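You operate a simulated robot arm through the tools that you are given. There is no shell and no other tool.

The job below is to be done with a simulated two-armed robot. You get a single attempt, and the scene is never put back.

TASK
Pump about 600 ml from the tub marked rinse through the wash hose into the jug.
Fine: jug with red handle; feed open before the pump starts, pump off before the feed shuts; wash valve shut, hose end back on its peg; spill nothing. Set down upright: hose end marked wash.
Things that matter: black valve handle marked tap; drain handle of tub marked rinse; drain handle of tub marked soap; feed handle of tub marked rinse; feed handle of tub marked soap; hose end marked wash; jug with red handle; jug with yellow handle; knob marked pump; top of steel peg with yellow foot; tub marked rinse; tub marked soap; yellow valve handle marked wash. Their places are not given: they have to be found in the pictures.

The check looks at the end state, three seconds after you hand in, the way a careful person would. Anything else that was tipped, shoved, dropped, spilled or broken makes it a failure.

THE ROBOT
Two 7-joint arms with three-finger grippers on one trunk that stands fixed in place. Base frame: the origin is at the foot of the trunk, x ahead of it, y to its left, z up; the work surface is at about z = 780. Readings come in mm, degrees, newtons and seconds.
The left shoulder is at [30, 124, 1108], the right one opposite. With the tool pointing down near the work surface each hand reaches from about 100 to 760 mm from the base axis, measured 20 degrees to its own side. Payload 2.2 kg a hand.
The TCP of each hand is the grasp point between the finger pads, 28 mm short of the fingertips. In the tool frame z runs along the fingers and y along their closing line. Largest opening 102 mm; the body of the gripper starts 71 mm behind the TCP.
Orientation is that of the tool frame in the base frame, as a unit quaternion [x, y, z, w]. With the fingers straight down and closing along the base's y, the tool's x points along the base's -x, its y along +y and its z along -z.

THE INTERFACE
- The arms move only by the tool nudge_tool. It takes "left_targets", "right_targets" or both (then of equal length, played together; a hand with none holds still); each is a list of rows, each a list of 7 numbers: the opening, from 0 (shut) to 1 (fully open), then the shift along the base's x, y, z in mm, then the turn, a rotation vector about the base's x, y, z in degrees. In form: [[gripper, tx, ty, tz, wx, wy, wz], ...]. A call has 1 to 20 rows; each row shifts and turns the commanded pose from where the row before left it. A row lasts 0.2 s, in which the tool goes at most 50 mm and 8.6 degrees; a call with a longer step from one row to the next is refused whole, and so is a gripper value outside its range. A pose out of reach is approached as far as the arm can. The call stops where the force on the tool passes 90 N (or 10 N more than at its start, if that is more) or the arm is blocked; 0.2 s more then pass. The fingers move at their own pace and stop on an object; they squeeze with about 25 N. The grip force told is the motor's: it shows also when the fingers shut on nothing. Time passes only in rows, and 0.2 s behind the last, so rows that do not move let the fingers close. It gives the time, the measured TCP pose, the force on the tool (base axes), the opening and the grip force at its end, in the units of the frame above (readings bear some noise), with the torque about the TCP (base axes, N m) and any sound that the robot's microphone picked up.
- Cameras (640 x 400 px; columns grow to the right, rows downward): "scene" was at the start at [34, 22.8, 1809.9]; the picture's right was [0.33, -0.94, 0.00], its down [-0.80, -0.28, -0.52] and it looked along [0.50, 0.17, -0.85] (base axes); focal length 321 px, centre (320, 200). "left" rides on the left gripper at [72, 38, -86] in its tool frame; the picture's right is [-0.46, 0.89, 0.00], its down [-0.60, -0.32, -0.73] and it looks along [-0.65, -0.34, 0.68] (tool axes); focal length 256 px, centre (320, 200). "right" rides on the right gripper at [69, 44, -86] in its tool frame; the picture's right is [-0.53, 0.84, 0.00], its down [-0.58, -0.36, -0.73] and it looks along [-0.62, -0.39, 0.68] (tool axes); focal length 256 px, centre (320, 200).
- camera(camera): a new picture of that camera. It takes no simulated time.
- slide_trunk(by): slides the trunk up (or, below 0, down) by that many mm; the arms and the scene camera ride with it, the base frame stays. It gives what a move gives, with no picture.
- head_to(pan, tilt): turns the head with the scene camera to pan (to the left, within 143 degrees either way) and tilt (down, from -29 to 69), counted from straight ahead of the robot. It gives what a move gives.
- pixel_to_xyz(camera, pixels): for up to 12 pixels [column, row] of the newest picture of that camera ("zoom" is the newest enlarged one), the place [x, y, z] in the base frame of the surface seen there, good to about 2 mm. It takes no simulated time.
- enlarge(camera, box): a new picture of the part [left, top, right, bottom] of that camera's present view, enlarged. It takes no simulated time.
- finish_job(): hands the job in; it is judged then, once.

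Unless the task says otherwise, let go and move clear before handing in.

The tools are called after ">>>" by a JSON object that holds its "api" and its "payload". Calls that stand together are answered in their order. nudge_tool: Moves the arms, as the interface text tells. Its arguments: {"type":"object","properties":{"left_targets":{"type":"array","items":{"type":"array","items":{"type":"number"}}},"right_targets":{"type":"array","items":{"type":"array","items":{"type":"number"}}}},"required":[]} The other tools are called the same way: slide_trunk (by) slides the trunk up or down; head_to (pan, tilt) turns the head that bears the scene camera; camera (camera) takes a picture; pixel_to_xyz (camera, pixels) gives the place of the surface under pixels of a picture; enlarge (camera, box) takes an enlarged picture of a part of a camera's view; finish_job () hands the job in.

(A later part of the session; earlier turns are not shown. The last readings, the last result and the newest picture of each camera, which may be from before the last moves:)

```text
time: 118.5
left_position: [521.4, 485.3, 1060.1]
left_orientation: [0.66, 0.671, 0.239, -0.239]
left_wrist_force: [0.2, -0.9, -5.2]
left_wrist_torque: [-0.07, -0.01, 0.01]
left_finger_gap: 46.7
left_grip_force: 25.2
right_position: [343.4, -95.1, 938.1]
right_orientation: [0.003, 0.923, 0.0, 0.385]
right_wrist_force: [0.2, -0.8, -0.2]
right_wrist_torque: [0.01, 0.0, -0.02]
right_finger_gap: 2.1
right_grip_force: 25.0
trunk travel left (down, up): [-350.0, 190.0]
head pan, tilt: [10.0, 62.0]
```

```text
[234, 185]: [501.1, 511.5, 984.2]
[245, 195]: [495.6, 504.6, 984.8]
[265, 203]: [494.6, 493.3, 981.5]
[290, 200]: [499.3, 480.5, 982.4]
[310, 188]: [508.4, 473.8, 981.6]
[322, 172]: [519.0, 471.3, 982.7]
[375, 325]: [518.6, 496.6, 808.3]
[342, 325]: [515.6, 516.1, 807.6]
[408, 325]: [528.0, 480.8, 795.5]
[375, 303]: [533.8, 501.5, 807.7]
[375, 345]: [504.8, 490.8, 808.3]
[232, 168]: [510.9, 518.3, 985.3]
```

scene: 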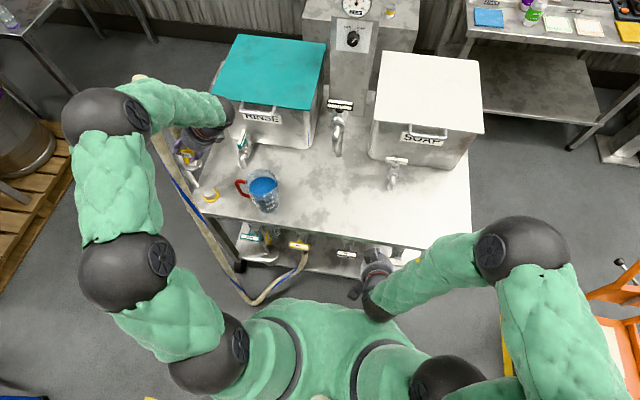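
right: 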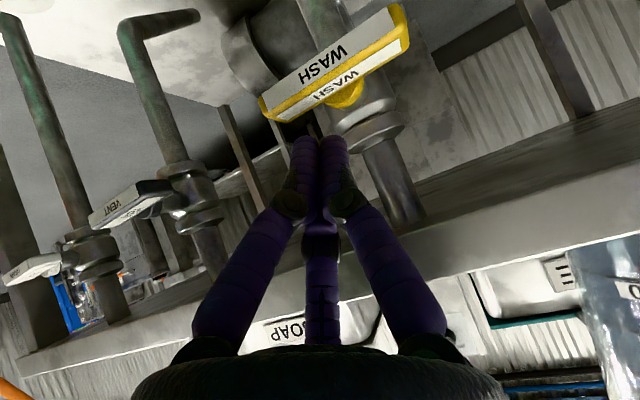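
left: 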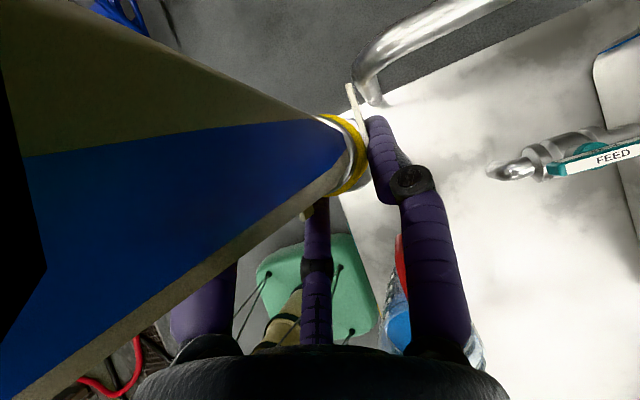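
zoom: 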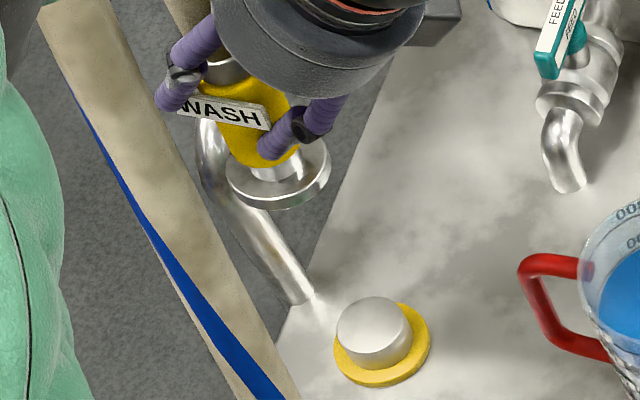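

The flange centre is (519,495.3), 4 mm short of the peg centre (519.4,499), and tipped about 3°. I'll turn the hand −3° more and shift +y to centre it, then re-measure.

>>> {"api": "nudge_tool", "payload": {"left_targets": [[0.2, 0.2, 4, -15, -1.5, 0, 0], [0.2, 0.2, 4, -15, -1.5, 0, 0], [0.2, 0, 0, -20, 0, 0, 0], [0.2, 0, 0, -20, 0, 0, 0], [0.2, 0, 0, 0, 0, 0, 0]]}}

>>> {"api": "enlarge", "payload": {"camera": "scene", "box": [170, 145, 230, 215]}}

```text
time: 119.7
left_position: [521.2, 494.2, 992.0]
left_orientation: [0.666, 0.677, 0.221, -0.222]
left_wrist_force: [0.6, 0.5, -4.0]
left_wrist_torque: [-0.05, 0.02, 0.04]
left_finger_gap: 46.7
left_grip_force: 25.4
right_position: [343.5, -94.8, 937.4]
right_orientation: [0.003, 0.923, 0.0, 0.385]
right_wrist_force: [-0.1, -0.7, 0.1]
right_wrist_torque: [0.02, -0.02, -0.03]
right_finger_gap: 2.2
right_grip_force: 24.3
trunk travel left (down, up): [-350.0, 190.0]
head pan, tilt: [10.0, 62.0]
```

```text
5.71 times, centred on (200, 180) of scene
```

zoom: 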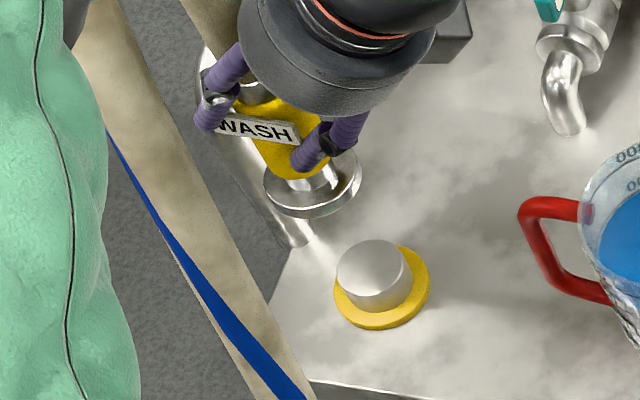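

>>> {"api": "pixel_to_xyz", "payload": {"camera": "zoom", "pixels": [[268, 195], [278, 203], [295, 211], [320, 210], [340, 200], [354, 185], [266, 180], [358, 172], [375, 268], [340, 268], [408, 268], [375, 246]]}}

```text
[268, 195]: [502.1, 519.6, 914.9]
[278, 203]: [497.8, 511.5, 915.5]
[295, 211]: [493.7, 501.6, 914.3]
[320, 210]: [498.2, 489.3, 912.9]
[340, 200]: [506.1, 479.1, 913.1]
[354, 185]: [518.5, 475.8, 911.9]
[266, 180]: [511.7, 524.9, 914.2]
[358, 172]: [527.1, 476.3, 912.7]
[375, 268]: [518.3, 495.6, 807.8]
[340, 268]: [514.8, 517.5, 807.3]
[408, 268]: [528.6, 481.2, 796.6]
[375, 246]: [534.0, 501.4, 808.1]
```

The flange centre is now (519,500.3) against the peg's (519.4,499), tipped only about 2°. I'll lower to about 12 mm above the peg and check once more.

>>> {"api": "nudge_tool", "payload": {"left_targets": [[0.2, 0, -0.5, -17, 0, 0, 0], [0.2, 0, -0.5, -17, 0, 0, 0], [0.2, 0, 0, -17, -0.5, 0, 0], [0.2, 0, 0, -17, -0.5, 0, 0], [0.2, 0, 0, -16, 0, 0, 0], [0.2, 0, 0, 0, 0, 0, 0]]}}

>>> {"api": "enlarge", "payload": {"camera": "scene", "box": [180, 155, 240, 225]}}

```text
time: 121.1
left_position: [522.5, 491.2, 906.7]
left_orientation: [0.668, 0.678, 0.216, -0.216]
left_wrist_force: [0.0, 0.6, -3.8]
left_wrist_torque: [-0.05, 0.03, -0.01]
left_finger_gap: 46.9
left_grip_force: 24.7
right_position: [344.4, -92.5, 936.9]
right_orientation: [0.002, 0.923, 0.001, 0.385]
right_wrist_force: [-0.9, -0.2, 0.4]
right_wrist_torque: [-0.02, -0.01, -0.01]
right_finger_gap: 2.3
right_grip_force: 25.0
trunk travel left (down, up): [-350.0, 190.0]
head pan, tilt: [10.0, 62.0]
```

```text
5.71 times, centred on (210, 190) of scene
```

zoom: 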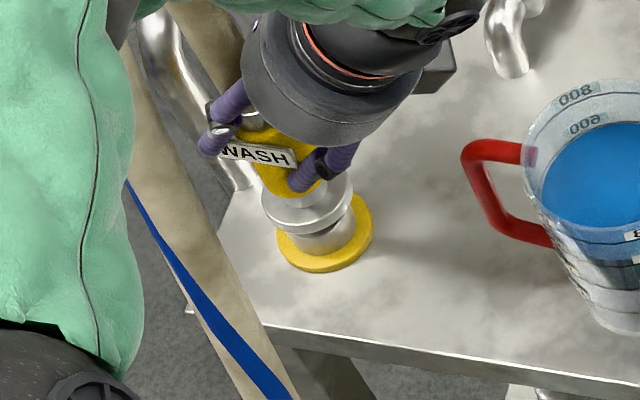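

>>> {"api": "pixel_to_xyz", "payload": {"camera": "zoom", "pixels": [[265, 205], [275, 218], [295, 228], [320, 226], [340, 212], [350, 195], [300, 262], [330, 262], [360, 235], [282, 248], [320, 245]]}}

```text
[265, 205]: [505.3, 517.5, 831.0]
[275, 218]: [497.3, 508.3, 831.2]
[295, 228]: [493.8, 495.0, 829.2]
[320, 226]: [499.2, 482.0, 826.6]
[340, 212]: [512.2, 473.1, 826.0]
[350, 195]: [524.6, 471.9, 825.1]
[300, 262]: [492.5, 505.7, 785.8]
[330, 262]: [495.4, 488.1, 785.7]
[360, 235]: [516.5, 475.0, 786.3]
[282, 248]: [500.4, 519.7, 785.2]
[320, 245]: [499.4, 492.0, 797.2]
```

The flange is now at z≈828 (10 mm above seated), tipped about 7° low toward −y, centre 2.5 mm short in y. I'll correct y and lower it gently so the peg top squares it up.

>>> {"api": "nudge_tool", "payload": {"left_targets": [[0.2, 0, 2.6, -4, -1, 0, 0], [0.2, 0, 1, -3, -1, 0, 0], [0.2, 0, 0.5, -2, 0, 0, 0], [0.2, 0, 0, 0, 0, 0, 0]]}}

>>> {"api": "enlarge", "payload": {"camera": "scene", "box": [180, 155, 240, 225]}}

>>> {"api": "pixel_to_xyz", "payload": {"camera": "zoom", "pixels": [[265, 212], [275, 224], [295, 234], [320, 232], [340, 218], [350, 203]]}}

```text
time: 122.1
left_position: [522.0, 495.0, 899.1]
left_orientation: [0.672, 0.682, 0.203, -0.205]
left_wrist_force: [-0.2, -0.3, -3.9]
left_wrist_torque: [-0.06, 0.01, 0.02]
left_finger_gap: 46.8
left_grip_force: 24.8
right_position: [343.4, -94.6, 937.6]
right_orientation: [0.002, 0.923, 0.001, 0.385]
right_wrist_force: [-0.2, -0.3, -0.8]
right_wrist_torque: [0.0, -0.01, 0.0]
right_finger_gap: 1.9
right_grip_force: 25.5
trunk travel left (down, up): [-350.0, 190.0]
head pan, tilt: [10.0, 62.0]
```

```text
5.71 times, centred on (210, 190) of scene
```

zoom: 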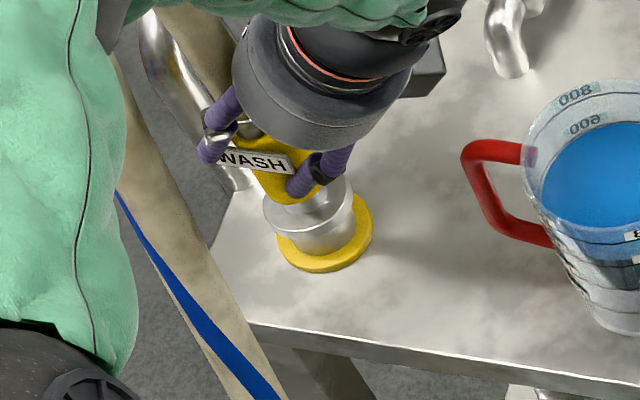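

```text
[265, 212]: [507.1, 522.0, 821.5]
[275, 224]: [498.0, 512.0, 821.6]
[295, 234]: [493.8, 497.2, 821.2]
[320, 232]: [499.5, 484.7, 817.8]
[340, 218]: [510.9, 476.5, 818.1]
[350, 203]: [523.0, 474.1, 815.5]
```

The flange is centred (519,499.5) on the peg and nearly down, still tipped about 6°. I'll press down gently, a few millimetres, watching the force.

>>> {"api": "nudge_tool", "payload": {"left_targets": [[0.2, 0, 0, -2, 0, 0, 0], [0.2, 0, 0, -2, 0, 0, 0], [0.2, 0, 0, 0, 0, 0, 0]]}}

>>> {"api": "enlarge", "payload": {"camera": "scene", "box": [180, 155, 240, 225]}}

>>> {"api": "pixel_to_xyz", "payload": {"camera": "zoom", "pixels": [[265, 212], [275, 224], [295, 234], [320, 232], [340, 218], [350, 203]]}}

```text
time: 122.9
left_position: [522.5, 496.3, 896.9]
left_orientation: [0.671, 0.682, 0.206, -0.204]
left_wrist_force: [-2.1, 0.1, 14.8]
left_wrist_torque: [0.34, 0.02, 0.03]
left_finger_gap: 46.3
left_grip_force: 25.0
right_position: [342.5, -93.5, 937.7]
right_orientation: [0.003, 0.923, 0.0, 0.386]
right_wrist_force: [0.3, -0.1, 1.2]
right_wrist_torque: [0.01, 0.01, 0.02]
right_finger_gap: 2.1
right_grip_force: 24.9
trunk travel left (down, up): [-350.0, 190.0]
head pan, tilt: [10.0, 62.0]
```

```text
5.71 times, centred on (210, 190) of scene
```

zoom: 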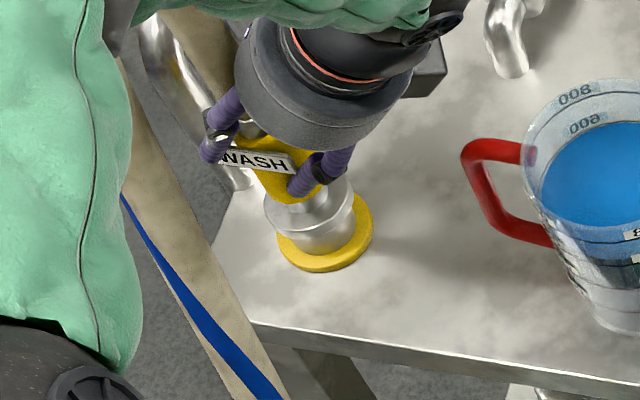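

```text
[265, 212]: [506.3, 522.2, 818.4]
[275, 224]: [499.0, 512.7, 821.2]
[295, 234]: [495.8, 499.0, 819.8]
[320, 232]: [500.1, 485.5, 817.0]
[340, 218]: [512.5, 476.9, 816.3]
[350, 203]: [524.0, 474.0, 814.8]
```

The −y edge has touched (about 15 N) but the flange is still tipped about 5°. I'll rotate the hose end upright about the peg: turn −5° while moving +y with it.

>>> {"api": "nudge_tool", "payload": {"left_targets": [[0.2, 0, 2.3, -0.3, -1.7, 0, 0], [0.2, 0, 2.3, -0.4, -1.7, 0, 0], [0.2, 0, 2.2, -0.5, -1.7, 0, 0], [0.2, 0, 0, 0, 0, 0, 0]]}}

>>> {"api": "enlarge", "payload": {"camera": "scene", "box": [180, 155, 240, 225]}}

>>> {"api": "pixel_to_xyz", "payload": {"camera": "zoom", "pixels": [[265, 212], [275, 224], [295, 234], [320, 232], [340, 218], [350, 203], [260, 165], [285, 172]]}}

```text
time: 123.9
left_position: [522.6, 503.2, 898.0]
left_orientation: [0.679, 0.692, 0.175, -0.173]
left_wrist_force: [-2.1, 2.7, 33.9]
left_wrist_torque: [0.7, -0.23, 0.06]
left_finger_gap: 46.6
left_grip_force: 24.6
right_position: [342.4, -95.1, 937.4]
right_orientation: [0.004, 0.923, 0.0, 0.386]
right_wrist_force: [0.3, 0.4, -0.4]
right_wrist_torque: [-0.01, 0.02, -0.01]
right_finger_gap: 2.2
right_grip_force: 25.2
trunk travel left (down, up): [-350.0, 190.0]
head pan, tilt: [10.0, 62.0]
```

```text
5.71 times, centred on (210, 190) of scene
```

zoom: 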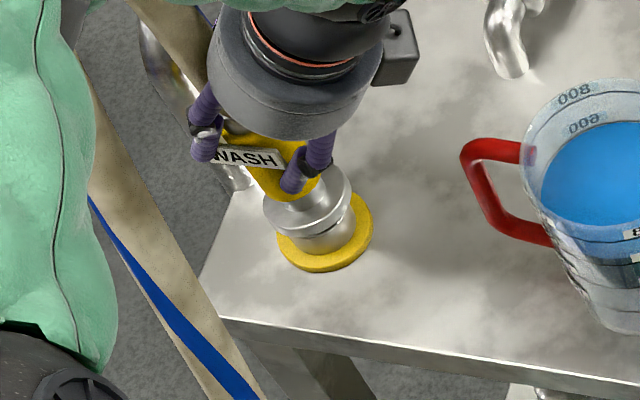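

```text
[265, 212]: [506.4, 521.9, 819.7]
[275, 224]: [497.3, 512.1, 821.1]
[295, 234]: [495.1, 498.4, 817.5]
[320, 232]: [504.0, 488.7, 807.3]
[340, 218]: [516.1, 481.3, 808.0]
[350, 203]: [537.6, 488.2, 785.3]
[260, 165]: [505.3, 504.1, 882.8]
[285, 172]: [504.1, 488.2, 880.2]
```

The force rose to 34 N and the collar seems to lean toward +y now. I'll zoom in closely before doing anything else.

>>> {"api": "enlarge", "payload": {"camera": "scene", "box": [190, 172, 230, 212]}}

>>> {"api": "pixel_to_xyz", "payload": {"camera": "zoom", "pixels": [[200, 190], [230, 240], [280, 270], [330, 270], [370, 240], [390, 200], [395, 170], [300, 200], [340, 180], [270, 110], [330, 120], [300, 300]]}}

```text
10.00 times, centred on (210, 192) of scene
```

zoom: 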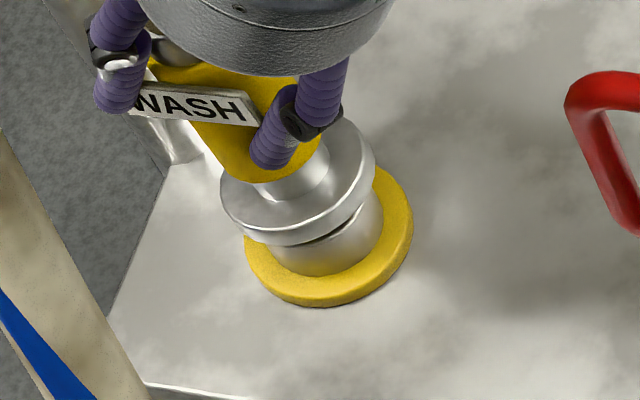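

```text
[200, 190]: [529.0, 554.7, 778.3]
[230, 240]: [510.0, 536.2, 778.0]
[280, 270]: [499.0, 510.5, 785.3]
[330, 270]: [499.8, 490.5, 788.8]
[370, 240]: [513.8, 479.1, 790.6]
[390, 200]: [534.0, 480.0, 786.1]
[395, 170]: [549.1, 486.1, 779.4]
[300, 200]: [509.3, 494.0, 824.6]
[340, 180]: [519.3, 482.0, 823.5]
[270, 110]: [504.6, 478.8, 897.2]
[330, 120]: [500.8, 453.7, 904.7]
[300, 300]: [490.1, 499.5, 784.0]
```

The flange now rides high on its −y side (z≈824 against 820 at +y), so I over-corrected; the peg itself had already been squaring it. I'll ease up a little and turn back +4° with the matching −y shift.

>>> {"api": "nudge_tool", "payload": {"left_targets": [[0.2, 0, -1.4, 2, 1, 0, 0], [0.2, 0, -2, 1, 1.5, 0, 0], [0.2, 0, -2, 0, 1.5, 0, 0], [0.2, 0, 0, 0, 0, 0, 0]]}}

>>> {"api": "enlarge", "payload": {"camera": "scene", "box": [190, 172, 230, 212]}}

>>> {"api": "pixel_to_xyz", "payload": {"camera": "zoom", "pixels": [[230, 205], [250, 225], [280, 235], [310, 230], [340, 215], [360, 190], [368, 165], [300, 205], [330, 195], [370, 150]]}}

```text
time: 124.9
left_position: [521.5, 496.9, 897.4]
left_orientation: [0.673, 0.685, 0.196, -0.198]
left_wrist_force: [7.7, -1.7, 15.2]
left_wrist_torque: [0.2, -1.01, -0.2]
left_finger_gap: 46.1
left_grip_force: 25.0
right_position: [344.0, -95.3, 937.5]
right_orientation: [0.002, 0.923, 0.001, 0.385]
right_wrist_force: [-0.2, 0.0, 0.0]
right_wrist_torque: [-0.01, -0.01, 0.0]
right_finger_gap: 2.1
right_grip_force: 25.0
trunk travel left (down, up): [-350.0, 190.0]
head pan, tilt: [10.0, 62.0]
```

```text
10.00 times, centred on (210, 192) of scene
```

zoom: 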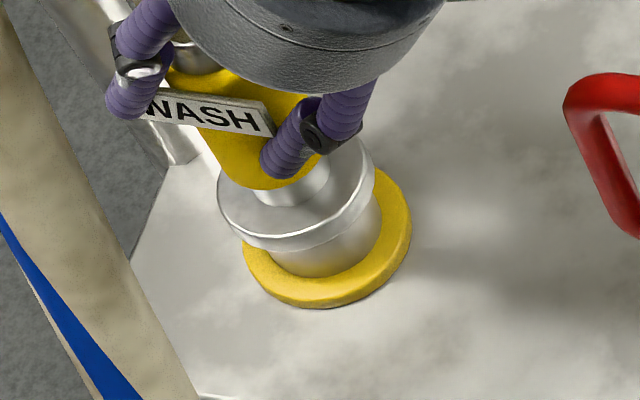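

```text
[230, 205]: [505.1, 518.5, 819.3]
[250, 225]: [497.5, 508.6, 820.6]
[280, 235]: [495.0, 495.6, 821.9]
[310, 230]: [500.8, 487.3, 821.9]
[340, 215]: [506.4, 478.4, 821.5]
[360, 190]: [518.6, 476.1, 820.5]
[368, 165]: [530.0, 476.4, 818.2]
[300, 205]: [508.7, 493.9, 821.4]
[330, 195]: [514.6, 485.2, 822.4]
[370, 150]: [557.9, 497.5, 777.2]
```

The flange is centred on the peg but slightly high at the front and −y side, with the hand displaced about +3 mm in x and y relative to an upright hold. I'll shift back by (−3,−3) and ease the pressure.

>>> {"api": "nudge_tool", "payload": {"left_targets": [[0.2, -1.5, -1.5, 1, 0, 0, 0], [0.2, -1.5, -1.5, 0.5, 0, 0, 0], [0.2, 0, 0, 0, 0, 0, 0]]}}

>>> {"api": "enlarge", "payload": {"camera": "scene", "box": [190, 172, 230, 212]}}

>>> {"api": "pixel_to_xyz", "payload": {"camera": "zoom", "pixels": [[235, 200], [255, 220], [280, 228], [310, 222], [335, 208], [355, 185], [360, 165], [300, 205], [330, 195], [345, 160]]}}

```text
time: 125.7
left_position: [518.6, 496.7, 897.6]
left_orientation: [0.673, 0.685, 0.196, -0.199]
left_wrist_force: [1.1, 3.2, 8.2]
left_wrist_torque: [0.45, -0.31, 0.06]
left_finger_gap: 46.1
left_grip_force: 24.7
right_position: [342.5, -93.8, 937.0]
right_orientation: [0.003, 0.923, 0.0, 0.386]
right_wrist_force: [-0.3, 0.9, -0.9]
right_wrist_torque: [0.02, -0.01, -0.03]
right_finger_gap: 2.2
right_grip_force: 24.9
trunk travel left (down, up): [-350.0, 190.0]
head pan, tilt: [10.0, 62.0]
```

```text
10.00 times, centred on (210, 192) of scene
```

zoom: 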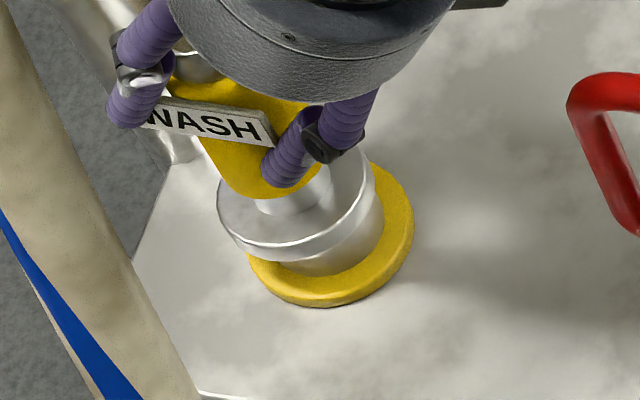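

```text
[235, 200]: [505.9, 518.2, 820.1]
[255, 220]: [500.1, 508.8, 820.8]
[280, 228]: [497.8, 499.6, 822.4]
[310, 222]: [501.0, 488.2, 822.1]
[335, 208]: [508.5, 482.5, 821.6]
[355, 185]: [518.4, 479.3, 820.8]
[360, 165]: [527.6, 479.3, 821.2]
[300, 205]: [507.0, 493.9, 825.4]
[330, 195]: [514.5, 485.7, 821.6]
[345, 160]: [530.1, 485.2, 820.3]
```

The flange is now nearly level but reads z≈821, about 3.5 mm above its original seat, with its centre about 1.7 mm to +y of the peg. I'll shift −y by 2 mm under light pressure to see if it drops home.

>>> {"api": "nudge_tool", "payload": {"left_targets": [[0.2, 0, -2, 0, 0, 0, 0], [0.2, 0, -1.5, -1, 0, 0, 0], [0.2, 0, 0, 0, 0, 0, 0]]}}

>>> {"api": "enlarge", "payload": {"camera": "scene", "box": [190, 172, 230, 212]}}

>>> {"api": "pixel_to_xyz", "payload": {"camera": "zoom", "pixels": [[235, 200], [255, 220], [280, 228], [310, 222], [335, 208], [355, 185], [360, 165], [300, 205], [330, 195], [345, 160]]}}

```text
time: 126.5
left_position: [518.4, 492.0, 897.0]
left_orientation: [0.673, 0.685, 0.198, -0.197]
left_wrist_force: [-1.3, 5.5, 12.1]
left_wrist_torque: [0.7, -0.23, 0.09]
left_finger_gap: 46.0
left_grip_force: 24.7
right_position: [342.2, -92.5, 938.5]
right_orientation: [0.004, 0.923, 0.0, 0.386]
right_wrist_force: [0.8, -0.4, 0.6]
right_wrist_torque: [0.01, 0.03, 0.01]
right_finger_gap: 2.2
right_grip_force: 24.7
trunk travel left (down, up): [-350.0, 190.0]
head pan, tilt: [10.0, 62.0]
```

```text
10.00 times, centred on (210, 192) of scene
```

zoom: 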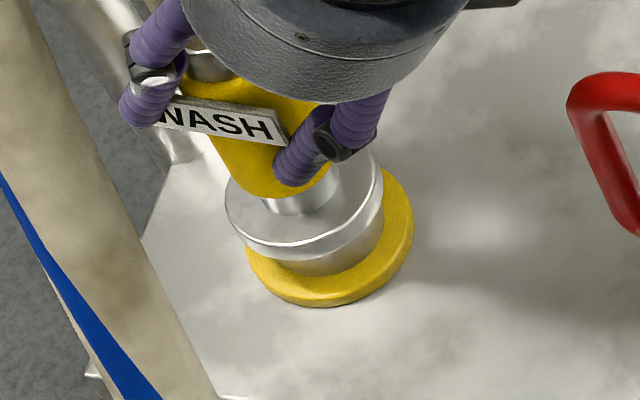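

```text
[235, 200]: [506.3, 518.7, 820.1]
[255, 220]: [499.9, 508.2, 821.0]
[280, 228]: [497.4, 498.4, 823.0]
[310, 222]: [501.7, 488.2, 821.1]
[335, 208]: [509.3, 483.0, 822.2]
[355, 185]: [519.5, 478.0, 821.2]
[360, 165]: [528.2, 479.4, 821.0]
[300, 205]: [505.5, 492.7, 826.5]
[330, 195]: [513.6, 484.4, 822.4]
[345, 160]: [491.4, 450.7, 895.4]
```

Little change in height. I'll measure the flange's lower edge against the peg's top edge to see whether there is any gap left.

>>> {"api": "enlarge", "payload": {"camera": "scene", "box": [197, 182, 223, 205]}}

>>> {"api": "pixel_to_xyz", "payload": {"camera": "zoom", "pixels": [[300, 255], [300, 270], [300, 285], [300, 300], [300, 315], [300, 330], [400, 230], [405, 245], [410, 260], [200, 250], [205, 265], [300, 230]]}}

```text
16.00 times, centred on (210, 194) of scene
```

zoom: 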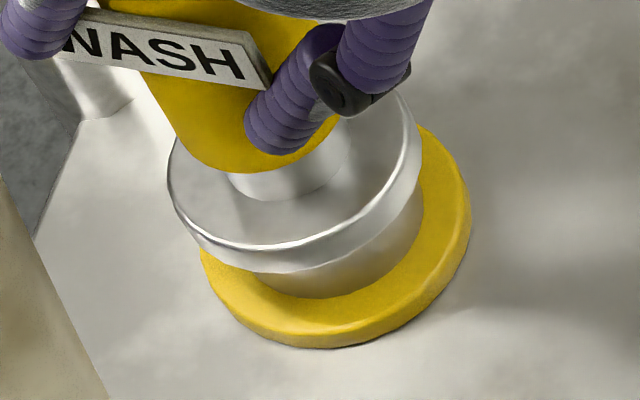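

```text
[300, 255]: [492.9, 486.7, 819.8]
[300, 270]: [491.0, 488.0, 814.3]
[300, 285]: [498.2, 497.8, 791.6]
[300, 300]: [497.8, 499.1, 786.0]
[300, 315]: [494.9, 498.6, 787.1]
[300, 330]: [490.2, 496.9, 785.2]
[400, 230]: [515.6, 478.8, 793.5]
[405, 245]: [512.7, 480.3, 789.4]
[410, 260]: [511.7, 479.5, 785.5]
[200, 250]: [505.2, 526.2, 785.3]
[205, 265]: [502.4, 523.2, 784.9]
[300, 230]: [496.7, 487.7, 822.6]
```

I'll take points along the bright top rim of the flange to fit its centre and tilt properly.

>>> {"api": "pixel_to_xyz", "payload": {"camera": "zoom", "pixels": [[172, 185], [185, 215], [210, 234], [250, 243], [290, 242], [330, 231], [365, 208], [392, 175], [405, 145], [408, 120], [174, 160], [300, 200]]}}

```text
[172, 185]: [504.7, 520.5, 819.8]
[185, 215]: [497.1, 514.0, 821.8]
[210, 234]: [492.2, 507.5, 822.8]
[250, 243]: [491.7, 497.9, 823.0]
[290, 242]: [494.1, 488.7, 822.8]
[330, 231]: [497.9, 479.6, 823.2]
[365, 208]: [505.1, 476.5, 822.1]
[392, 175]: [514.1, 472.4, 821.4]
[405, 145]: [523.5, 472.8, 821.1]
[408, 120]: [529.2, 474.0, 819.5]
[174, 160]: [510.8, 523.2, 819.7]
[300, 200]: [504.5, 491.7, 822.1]
```

The fit gives the flange centre (516.7,497.6), within 3 mm of the peg, raised on one side by a 5° tip that the grip itself is holding. I'll centre it by (+2,+1.5) and then loosen the fingers a few millimetres so it can settle flat on the peg.

>>> {"api": "nudge_tool", "payload": {"left_targets": [[0.2, 1, 0.8, 1, 0, 0, 0], [0.2, 1, 0.7, 0.5, 0, 0, 0], [0.2, 0, 0, 0, 0, 0, 0], [0.5, 0, 0, 0, 0, 0, 0], [0.5, 0, 0, 0, 0, 0, 0]]}}

>>> {"api": "enlarge", "payload": {"camera": "scene", "box": [197, 182, 223, 205]}}

>>> {"api": "pixel_to_xyz", "payload": {"camera": "zoom", "pixels": [[172, 185], [185, 215], [210, 234], [250, 245], [290, 245], [330, 235], [365, 212], [392, 180], [300, 200], [300, 275]]}}

```text
time: 127.7
left_position: [522.0, 492.7, 898.2]
left_orientation: [0.673, 0.685, 0.196, -0.197]
left_wrist_force: [-0.9, -1.3, -1.0]
left_wrist_torque: [0.02, -0.01, 0.0]
left_finger_gap: 52.0
left_grip_force: 0.7
right_position: [343.0, -93.4, 937.8]
right_orientation: [0.003, 0.923, 0.0, 0.385]
right_wrist_force: [-0.2, 0.8, 0.1]
right_wrist_torque: [-0.03, -0.01, -0.01]
right_finger_gap: 2.1
right_grip_force: 24.9
trunk travel left (down, up): [-350.0, 190.0]
head pan, tilt: [10.0, 62.0]
```

```text
16.00 times, centred on (210, 194) of scene
```

zoom: 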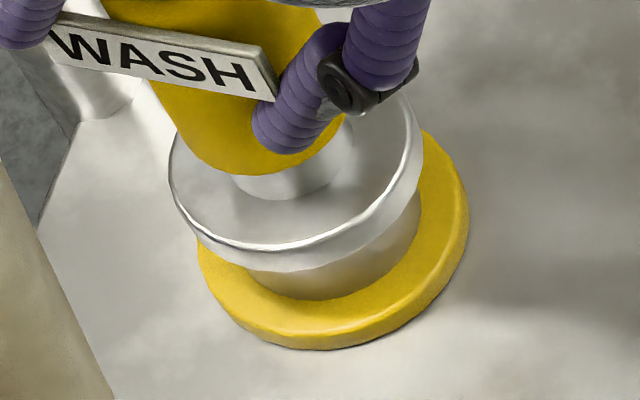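

```text
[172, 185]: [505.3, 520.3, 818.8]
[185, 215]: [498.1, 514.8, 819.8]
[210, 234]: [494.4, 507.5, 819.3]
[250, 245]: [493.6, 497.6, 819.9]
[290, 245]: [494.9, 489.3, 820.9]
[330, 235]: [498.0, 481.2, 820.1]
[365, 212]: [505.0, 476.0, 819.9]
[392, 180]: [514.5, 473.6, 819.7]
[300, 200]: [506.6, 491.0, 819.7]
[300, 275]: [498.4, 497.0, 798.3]
```

The hose end has settled flat on the peg: rim z≈819–820 all round, centre (518.5,498), within 1.5 mm of the peg centre, and no force on the hand. I'll open the fingers fully and check that it stays put.

>>> {"api": "nudge_tool", "payload": {"left_targets": [[0.65, 0, 0, 0, 0, 0, 0], [0.85, 0, 0, 0, 0, 0, 0], [1, 0, 0, 0, 0, 0, 0], [1, 0, 0, 0, 0, 0, 0]]}}

>>> {"api": "enlarge", "payload": {"camera": "scene", "box": [180, 145, 240, 215]}}

>>> {"api": "camera", "payload": {"camera": "left"}}

>>> {"api": "camera", "payload": {"camera": "scene"}}

```text
time: 128.7
left_position: [521.1, 492.9, 899.0]
left_orientation: [0.674, 0.685, 0.197, -0.197]
left_wrist_force: [0.7, -0.4, 0.4]
left_wrist_torque: [0.04, 0.0, -0.01]
left_finger_gap: 101.9
left_grip_force: 0.0
right_position: [343.5, -93.8, 936.6]
right_orientation: [0.004, 0.923, 0.0, 0.385]
right_wrist_force: [1.3, 0.6, -0.8]
right_wrist_torque: [0.02, -0.01, -0.01]
right_finger_gap: 2.3
right_grip_force: 25.0
trunk travel left (down, up): [-350.0, 190.0]
head pan, tilt: [10.0, 62.0]
```

```text
5.71 times, centred on (210, 180) of scene
```

zoom: 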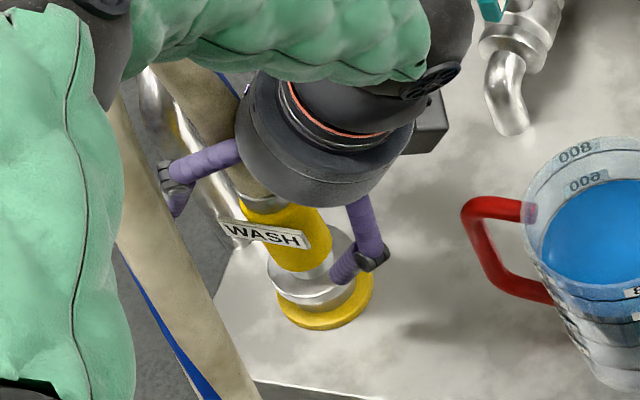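

```text
taken
```

left: 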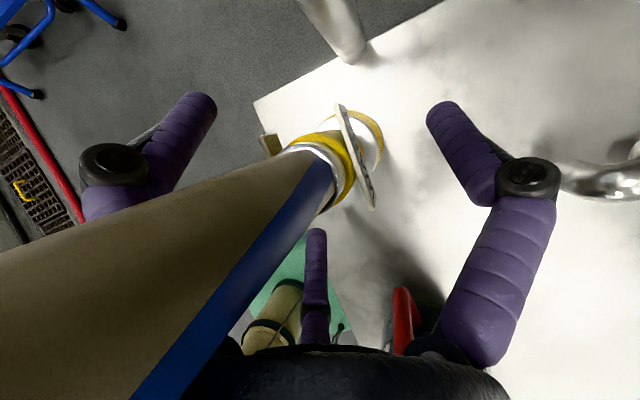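

```text
taken
```

scene: 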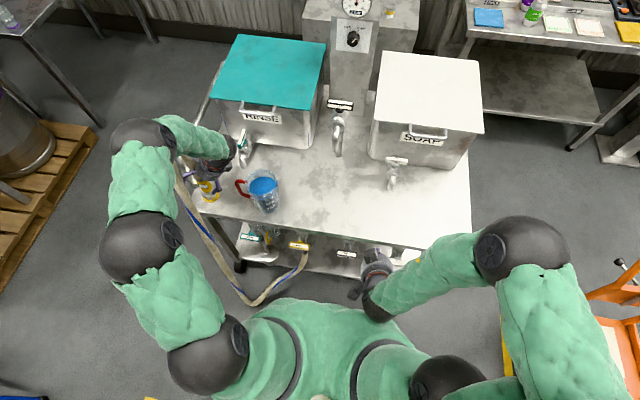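

The hose end stands free and upright on the peg, but the hose now curves up close to my palm (toward (100,330) in the left picture). I'll measure the hose's path before withdrawing.

>>> {"api": "pixel_to_xyz", "payload": {"camera": "left", "pixels": [[290, 185], [250, 215], [210, 240], [160, 270], [110, 300], [60, 330], [20, 340], [300, 190], [270, 240], [200, 330], [150, 370], [30, 270]]}}

>>> {"api": "enlarge", "payload": {"camera": "scene", "box": [150, 90, 250, 190]}}

```text
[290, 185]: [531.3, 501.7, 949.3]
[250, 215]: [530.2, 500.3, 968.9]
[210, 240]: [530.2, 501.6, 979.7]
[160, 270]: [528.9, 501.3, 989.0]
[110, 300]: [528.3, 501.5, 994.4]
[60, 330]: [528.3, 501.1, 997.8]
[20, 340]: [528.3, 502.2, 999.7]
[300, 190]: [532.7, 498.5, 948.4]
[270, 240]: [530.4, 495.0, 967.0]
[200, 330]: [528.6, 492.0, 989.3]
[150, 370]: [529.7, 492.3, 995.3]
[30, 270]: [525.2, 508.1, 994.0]
```

```text
4.00 times, centred on (200, 140) of scene
```

zoom: 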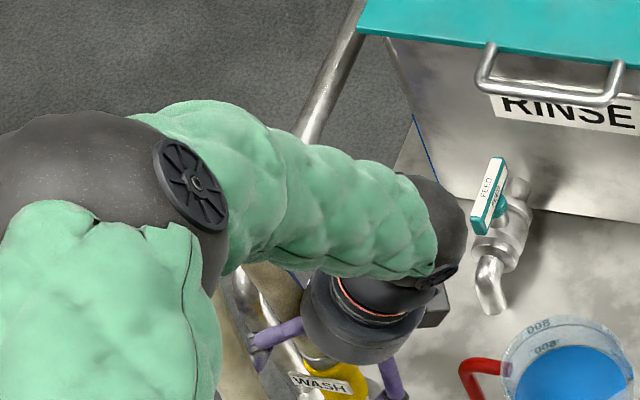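

The hose rises straight up beside the camera with about 8 mm to spare, so nothing is caught. I'll tilt the hand back to 45° to gain clearance, then rise vertically.

>>> {"api": "nudge_tool", "payload": {"left_targets": [[1, -0.5, -1.5, 1, 4.3, 0, 0], [1, -0.5, -1.5, 1, 4.3, 0, 0], [1, -0.5, -1, 1, 4.3, 0, 0], [1, 0, 0, 10, 0, 0, 0], [1, 0, 0, 15, 0, 0, 0]]}}

>>> {"api": "camera", "payload": {"camera": "left"}}

>>> {"api": "enlarge", "payload": {"camera": "scene", "box": [180, 145, 240, 215]}}

```text
time: 129.9
left_position: [519.5, 487.9, 925.4]
left_orientation: [0.647, 0.658, 0.272, -0.272]
left_wrist_force: [-0.8, 0.6, -0.3]
left_wrist_torque: [0.02, 0.0, 0.01]
left_finger_gap: 101.9
left_grip_force: 0.1
right_position: [343.8, -94.9, 936.4]
right_orientation: [0.003, 0.923, 0.0, 0.384]
right_wrist_force: [0.3, -0.4, -0.1]
right_wrist_torque: [0.0, -0.01, 0.01]
right_finger_gap: 2.1
right_grip_force: 25.1
trunk travel left (down, up): [-350.0, 190.0]
head pan, tilt: [10.0, 62.0]
```

```text
taken
```

left: 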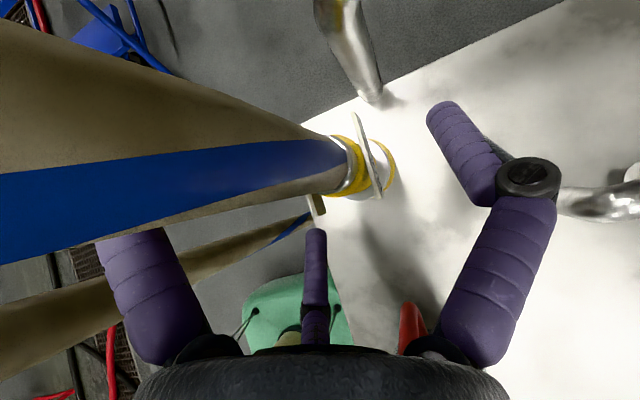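

```text
5.71 times, centred on (210, 180) of scene
```

zoom: 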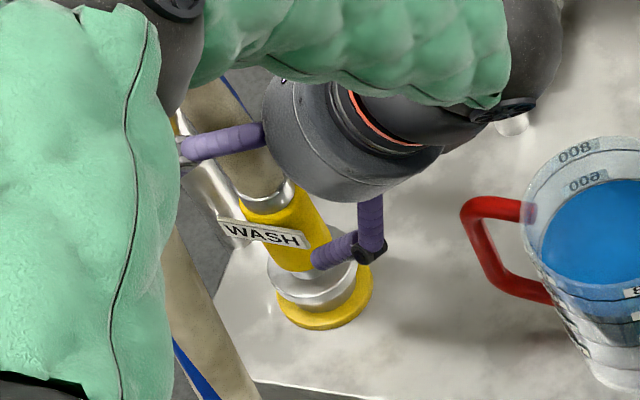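

The view matches my original approach and the hose end stays put. I'll rise to z≈1060 and then back away to −y.

>>> {"api": "nudge_tool", "payload": {"left_targets": [[1, -0.5, 0, 25, 0, 0, 0], [1, -0.5, 0, 27, 0, 0, 0], [1, -0.5, 0, 27, 0, 0, 0], [1, -0.5, 0, 27, 0, 0, 0], [1, -0.5, 0, 27, 0, 0, 0], [1, 0.3, -26, 0, 0, 0, 0], [1, 0.3, -26, 0, 0, 0, 0], [1, 0.3, -26, 0, 0, 0, 0], [1, 0.3, -26, 0, 0, 0, 0]]}}

>>> {"api": "camera", "payload": {"camera": "scene"}}

>>> {"api": "enlarge", "payload": {"camera": "scene", "box": [180, 145, 240, 215]}}

```text
time: 131.9
left_position: [516.6, 383.9, 1059.5]
left_orientation: [0.646, 0.659, 0.272, -0.272]
left_wrist_force: [-0.2, -0.3, 0.1]
left_wrist_torque: [-0.04, -0.02, -0.03]
left_finger_gap: 102.0
left_grip_force: 0.1
right_position: [343.0, -94.6, 937.4]
right_orientation: [0.003, 0.923, 0.0, 0.385]
right_wrist_force: [-0.6, 0.5, 0.8]
right_wrist_torque: [-0.02, -0.01, -0.02]
right_finger_gap: 2.2
right_grip_force: 25.1
trunk travel left (down, up): [-350.0, 190.0]
head pan, tilt: [10.0, 62.0]
```

```text
taken
```

scene: 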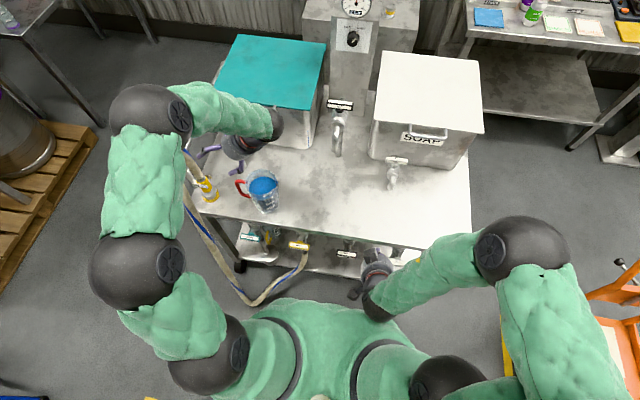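

```text
5.71 times, centred on (210, 180) of scene
```

zoom: 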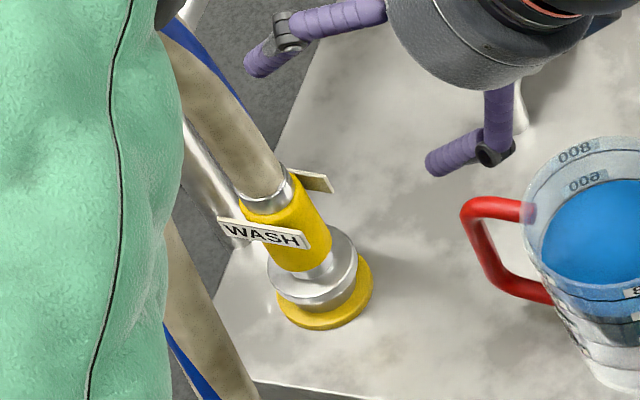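

The hose end stands upright on its peg and the jug holds its water. Now the pump must go off: I'll raise the left hand and undo the tilt and yaw on the way back toward the knob.

>>> {"api": "nudge_tool", "payload": {"left_targets": [[1, 0, 0, 29.5, 0, 0, 0], [1, 0, 0, 29.5, 0, 0, 0], [1, 0, 0, 29.5, 0, 0, 0], [1, 0, 0, 29.5, 0, 0, 0], [1, 0, -10.7, 19.7, -7.5, 0, 0], [1, 0, -10.7, 19.7, -7.5, 0, 0], [1, 0, -10.7, 19.7, -7.5, 0, 0], [1, 0, -10.7, 19.7, -7.5, 0, 0], [1, 0, -10.7, 19.7, -7.5, 0, 0], [1, 0, -10.7, 19.7, -7.5, 0, 0]]}}

>>> {"api": "nudge_tool", "payload": {"left_targets": [[1, 4, -9, 0, 0, 0, 8.18], [1, 4, -9, 0, 0, 0, 8.18], [1, 4, -9, 0, 0, 0, 8.18], [1, 4, -9, 0, 0, 0, 8.18], [1, 4, -9, 0, 0, 0, 8.18], [1, 4, -9, 0, 0, 0, 8.18], [1, 4, -9, 0, 0, 0, 8.18], [1, 4, -9, 0, 0, 0, 8.18], [1, 4, -9, 0, 0, 0, 8.18], [1, 4, -9, 0, 0, 0, 8.18], [1, 4, -9, 0, 0, 0, 8.2]]}}

>>> {"api": "camera", "payload": {"camera": "scene"}}

```text
time: 134.1
left_position: [520.1, 320.6, 1294.5]
left_orientation: [0.702, 0.712, -0.002, -0.002]
left_wrist_force: [0.3, 0.2, 0.3]
left_wrist_torque: [0.01, 0.02, 0.02]
left_finger_gap: 102.1
left_grip_force: 0.0
right_position: [342.7, -93.4, 938.3]
right_orientation: [0.004, 0.923, 0.0, 0.385]
right_wrist_force: [-0.8, -0.9, 0.6]
right_wrist_torque: [0.01, -0.04, 0.02]
right_finger_gap: 2.2
right_grip_force: 24.9
trunk travel left (down, up): [-350.0, 190.0]
head pan, tilt: [10.0, 62.0]
```

```text
time: 136.5
left_position: [563.3, 220.5, 1295.7]
left_orientation: [-0.008, 1.0, -0.003, -0.003]
left_wrist_force: [0.2, 0.1, -0.1]
left_wrist_torque: [0.03, 0.02, -0.02]
left_finger_gap: 101.8
left_grip_force: 0.0
right_position: [344.6, -95.5, 937.6]
right_orientation: [0.004, 0.923, 0.0, 0.385]
right_wrist_force: [-0.7, 0.4, 0.5]
right_wrist_torque: [-0.01, -0.01, 0.02]
right_finger_gap: 2.0
right_grip_force: 25.0
trunk travel left (down, up): [-350.0, 190.0]
head pan, tilt: [10.0, 62.0]
```

```text
taken
```

scene: 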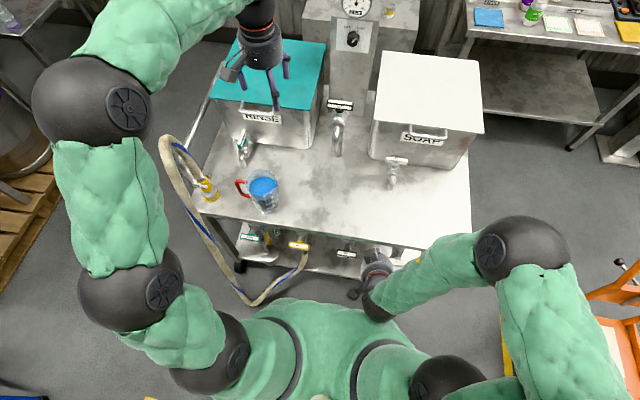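

All is tidy: hose on its peg with its arch as at the start, water in the jug. I'll take the left hand forward over the tap again, pitching it toward the knob.

>>> {"api": "nudge_tool", "payload": {"left_targets": [[0.9, 31, -16.5, -4, 0, -8, 0], [0.8, 31, -16.5, -4, 0, -8, 0], [0.7, 31, -16.5, -4, 0, -8, 0], [0.65, 31, -16.5, -4, 0, -8, 0], [0.65, 31, -16.5, -4, 0, -8, 0], [0.65, 31, -16.5, -4, 0, -8, 0], [0.65, 31, -16.5, -4, 0, -8, 0], [0.65, 31, -16.5, -4, 0, -8, 0], [0.65, 31, -16.5, -4, 0, -8, 0], [0.65, 10, -1.5, -8, 8.25, 0, 0], [0.65, 10, -1.5, -8, 8.25, 0, 0], [0.65, 10, -1.5, -8, 8.25, 0, 0], [0.65, 10, -1.5, -8, 8.25, 0, 0]]}}

>>> {"api": "camera", "payload": {"camera": "left"}}

>>> {"api": "camera", "payload": {"camera": "scene"}}

```text
time: 139.3
left_position: [883.3, 67.3, 1226.3]
left_orientation: [0.161, 0.779, 0.225, 0.563]
left_wrist_force: [0.7, 1.1, -0.5]
left_wrist_torque: [-0.03, -0.02, 0.04]
left_finger_gap: 66.1
left_grip_force: 0.2
right_position: [345.0, -95.8, 936.0]
right_orientation: [0.004, 0.923, 0.0, 0.385]
right_wrist_force: [0.5, -0.8, 0.7]
right_wrist_torque: [0.03, 0.06, 0.02]
right_finger_gap: 2.1
right_grip_force: 25.4
trunk travel left (down, up): [-350.0, 190.0]
head pan, tilt: [10.0, 62.0]
```

```text
taken
```

left: 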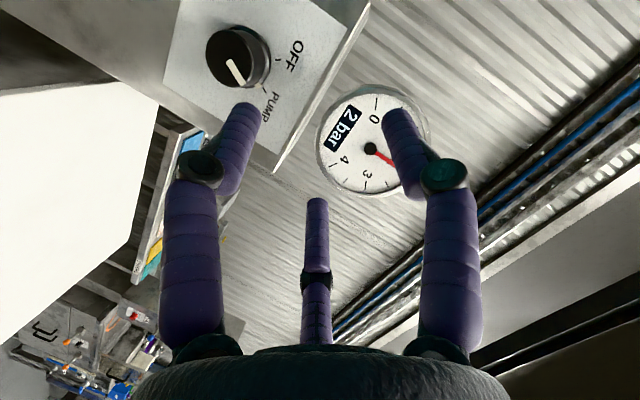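

```text
taken
```

scene: 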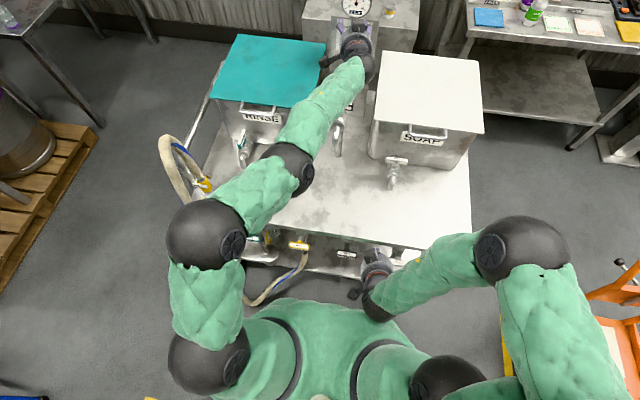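

The knob is at (233,55) in the left picture, at PUMP with 2 bar. I'll descend to a point 30 mm short of the knob along the tool axis.

>>> {"api": "nudge_tool", "payload": {"left_targets": [[0.65, 7.5, -1.3, -17.5, 0, 0, 0], [0.65, 7.5, -1.3, -17.5, 0, 0, 0], [0.65, 7.5, -1.3, -17.5, 0, 0, 0], [0.65, 7.5, -1.3, -17.5, 0, 0, 0], [0.65, 0, 0, 0, 0, 0, 0]]}}

>>> {"api": "camera", "payload": {"camera": "left"}}

```text
time: 140.5
left_position: [912.1, 60.5, 1158.7]
left_orientation: [0.162, 0.779, 0.224, 0.563]
left_wrist_force: [0.6, -0.3, 0.8]
left_wrist_torque: [-0.01, 0.03, -0.04]
left_finger_gap: 66.2
left_grip_force: 0.1
right_position: [343.3, -93.8, 937.4]
right_orientation: [0.003, 0.923, -0.001, 0.385]
right_wrist_force: [0.5, -0.2, -0.3]
right_wrist_torque: [0.0, 0.01, -0.01]
right_finger_gap: 2.0
right_grip_force: 25.3
trunk travel left (down, up): [-350.0, 190.0]
head pan, tilt: [10.0, 62.0]
```

```text
taken
```

left: 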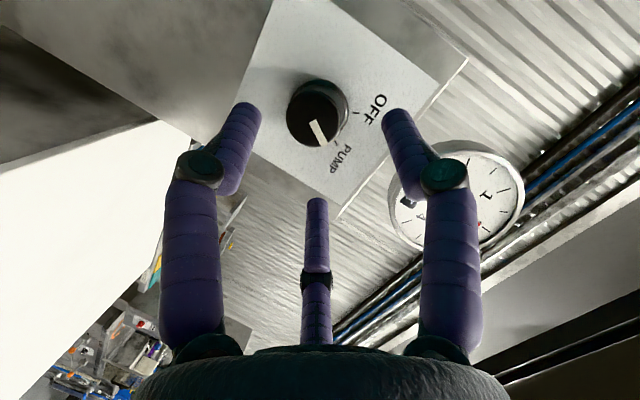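

The knob is centred between the fingertips. I'll advance 30 mm to the grasp position in small steps.

>>> {"api": "nudge_tool", "payload": {"left_targets": [[0.65, 7.5, 1.4, -2.5, 0, 0, 0], [0.65, 7.5, 1.4, -2.5, 0, 0, 0], [0.65, 7.5, 1.4, -2.5, 0, 0, 0], [0.65, 7, 1.4, -2.5, 0, 0, 0], [0.65, 0, 0, 0, 0, 0, 0]]}}

>>> {"api": "camera", "payload": {"camera": "left"}}

```text
time: 141.7
left_position: [940.6, 67.7, 1148.1]
left_orientation: [0.162, 0.779, 0.224, 0.563]
left_wrist_force: [-1.1, 0.6, -0.4]
left_wrist_torque: [0.04, 0.0, 0.02]
left_finger_gap: 66.3
left_grip_force: 0.0
right_position: [343.5, -94.1, 937.4]
right_orientation: [0.004, 0.923, 0.0, 0.385]
right_wrist_force: [0.0, 0.3, -0.4]
right_wrist_torque: [-0.01, -0.01, -0.01]
right_finger_gap: 2.0
right_grip_force: 25.2
trunk travel left (down, up): [-350.0, 190.0]
head pan, tilt: [10.0, 62.0]
```

```text
taken
```

left: 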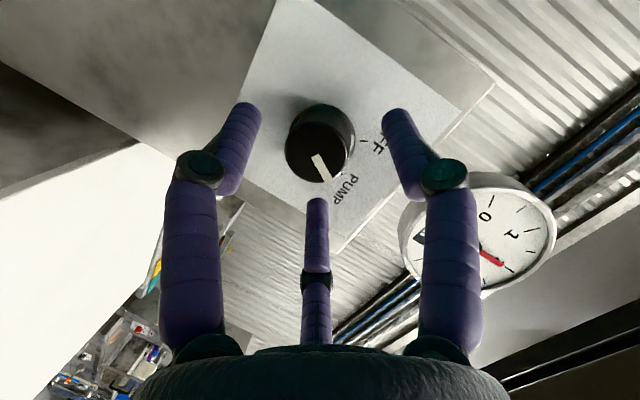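

I'm at (941,68,1148) with no reach flag. I'll go 2 mm deeper and close on the knob.

>>> {"api": "nudge_tool", "payload": {"left_targets": [[0.65, 2, 0.2, -0.3, 0, 0, 0], [0.4, 0, 0, 0, 0, 0, 0], [0.2, 0, 0, 0, 0, 0, 0], [0.2, 0, 0, 0, 0, 0, 0], [0.2, 0, 0, 0, 0, 0, 0]]}}

>>> {"api": "enlarge", "payload": {"camera": "left", "box": [220, 90, 430, 230]}}

```text
time: 142.9
left_position: [942.5, 66.3, 1147.3]
left_orientation: [0.162, 0.779, 0.224, 0.563]
left_wrist_force: [1.2, -5.5, 1.5]
left_wrist_torque: [-0.1, -0.09, -0.27]
left_finger_gap: 36.2
left_grip_force: 12.0
right_position: [343.8, -94.4, 937.5]
right_orientation: [0.003, 0.923, 0.0, 0.386]
right_wrist_force: [-0.3, -0.5, 0.1]
right_wrist_torque: [0.01, 0.0, -0.01]
right_finger_gap: 2.2
right_grip_force: 24.9
trunk travel left (down, up): [-350.0, 190.0]
head pan, tilt: [10.0, 62.0]
```

```text
2.86 times, centred on (325, 160) of left
```

zoom: 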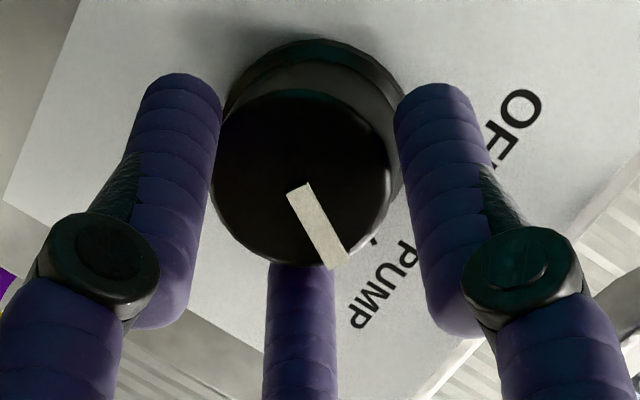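

The knob is gripped squarely with small forces. I'll turn it back toward OFF, about the knob axis, in 6° steps.

>>> {"api": "nudge_tool", "payload": {"left_targets": [[0.2, 0, 0.5, 0.2, -6, 0, 0], [0.2, 0, 0.6, 0.2, -6, 0, 0], [0.2, 0, 0.6, 0.2, -6, 0, 0], [0.2, 0, 0.6, 0.2, -6, 0, 0], [0.2, 0, 0.6, 0.1, -6, 0, 0], [0.2, 0, 0.6, 0, -6, 0, 0]]}}

>>> {"api": "enlarge", "payload": {"camera": "left", "box": [220, 90, 430, 230]}}

>>> {"api": "enlarge", "payload": {"camera": "scene", "box": [320, 0, 400, 60]}}

```text
time: 144.3
left_position: [942.7, 70.5, 1148.0]
left_orientation: [-0.02, 0.81, -0.029, 0.585]
left_wrist_force: [-1.4, -7.8, 0.5]
left_wrist_torque: [-0.09, -0.14, -0.47]
left_finger_gap: 35.7
left_grip_force: 10.8
right_position: [343.5, -94.3, 936.9]
right_orientation: [0.003, 0.923, 0.0, 0.385]
right_wrist_force: [-0.2, -0.6, 0.2]
right_wrist_torque: [-0.01, -0.01, -0.05]
right_finger_gap: 2.2
right_grip_force: 25.6
trunk travel left (down, up): [-350.0, 190.0]
head pan, tilt: [10.0, 62.0]
```

```text
2.86 times, centred on (325, 160) of left
```

zoom: 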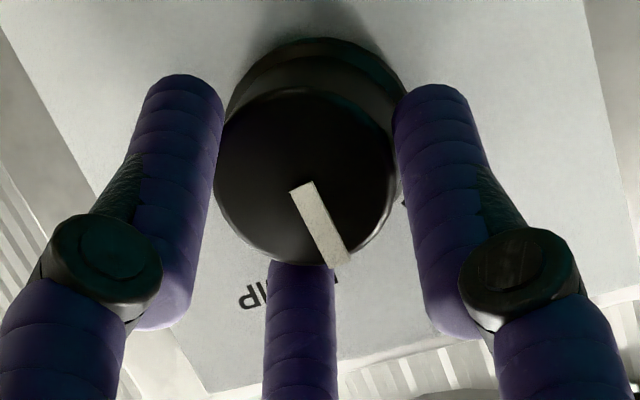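

```text
6.67 times, centred on (360, 30) of scene
```

zoom: 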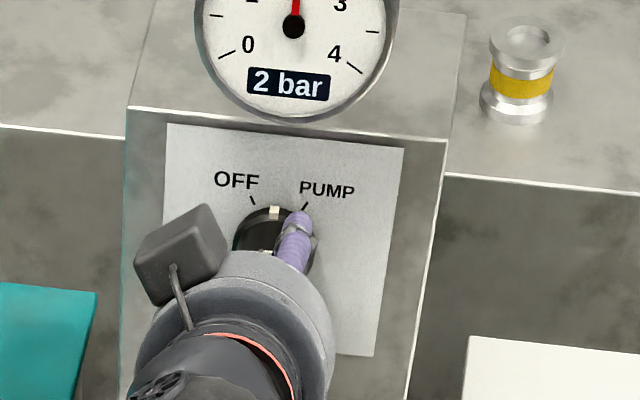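

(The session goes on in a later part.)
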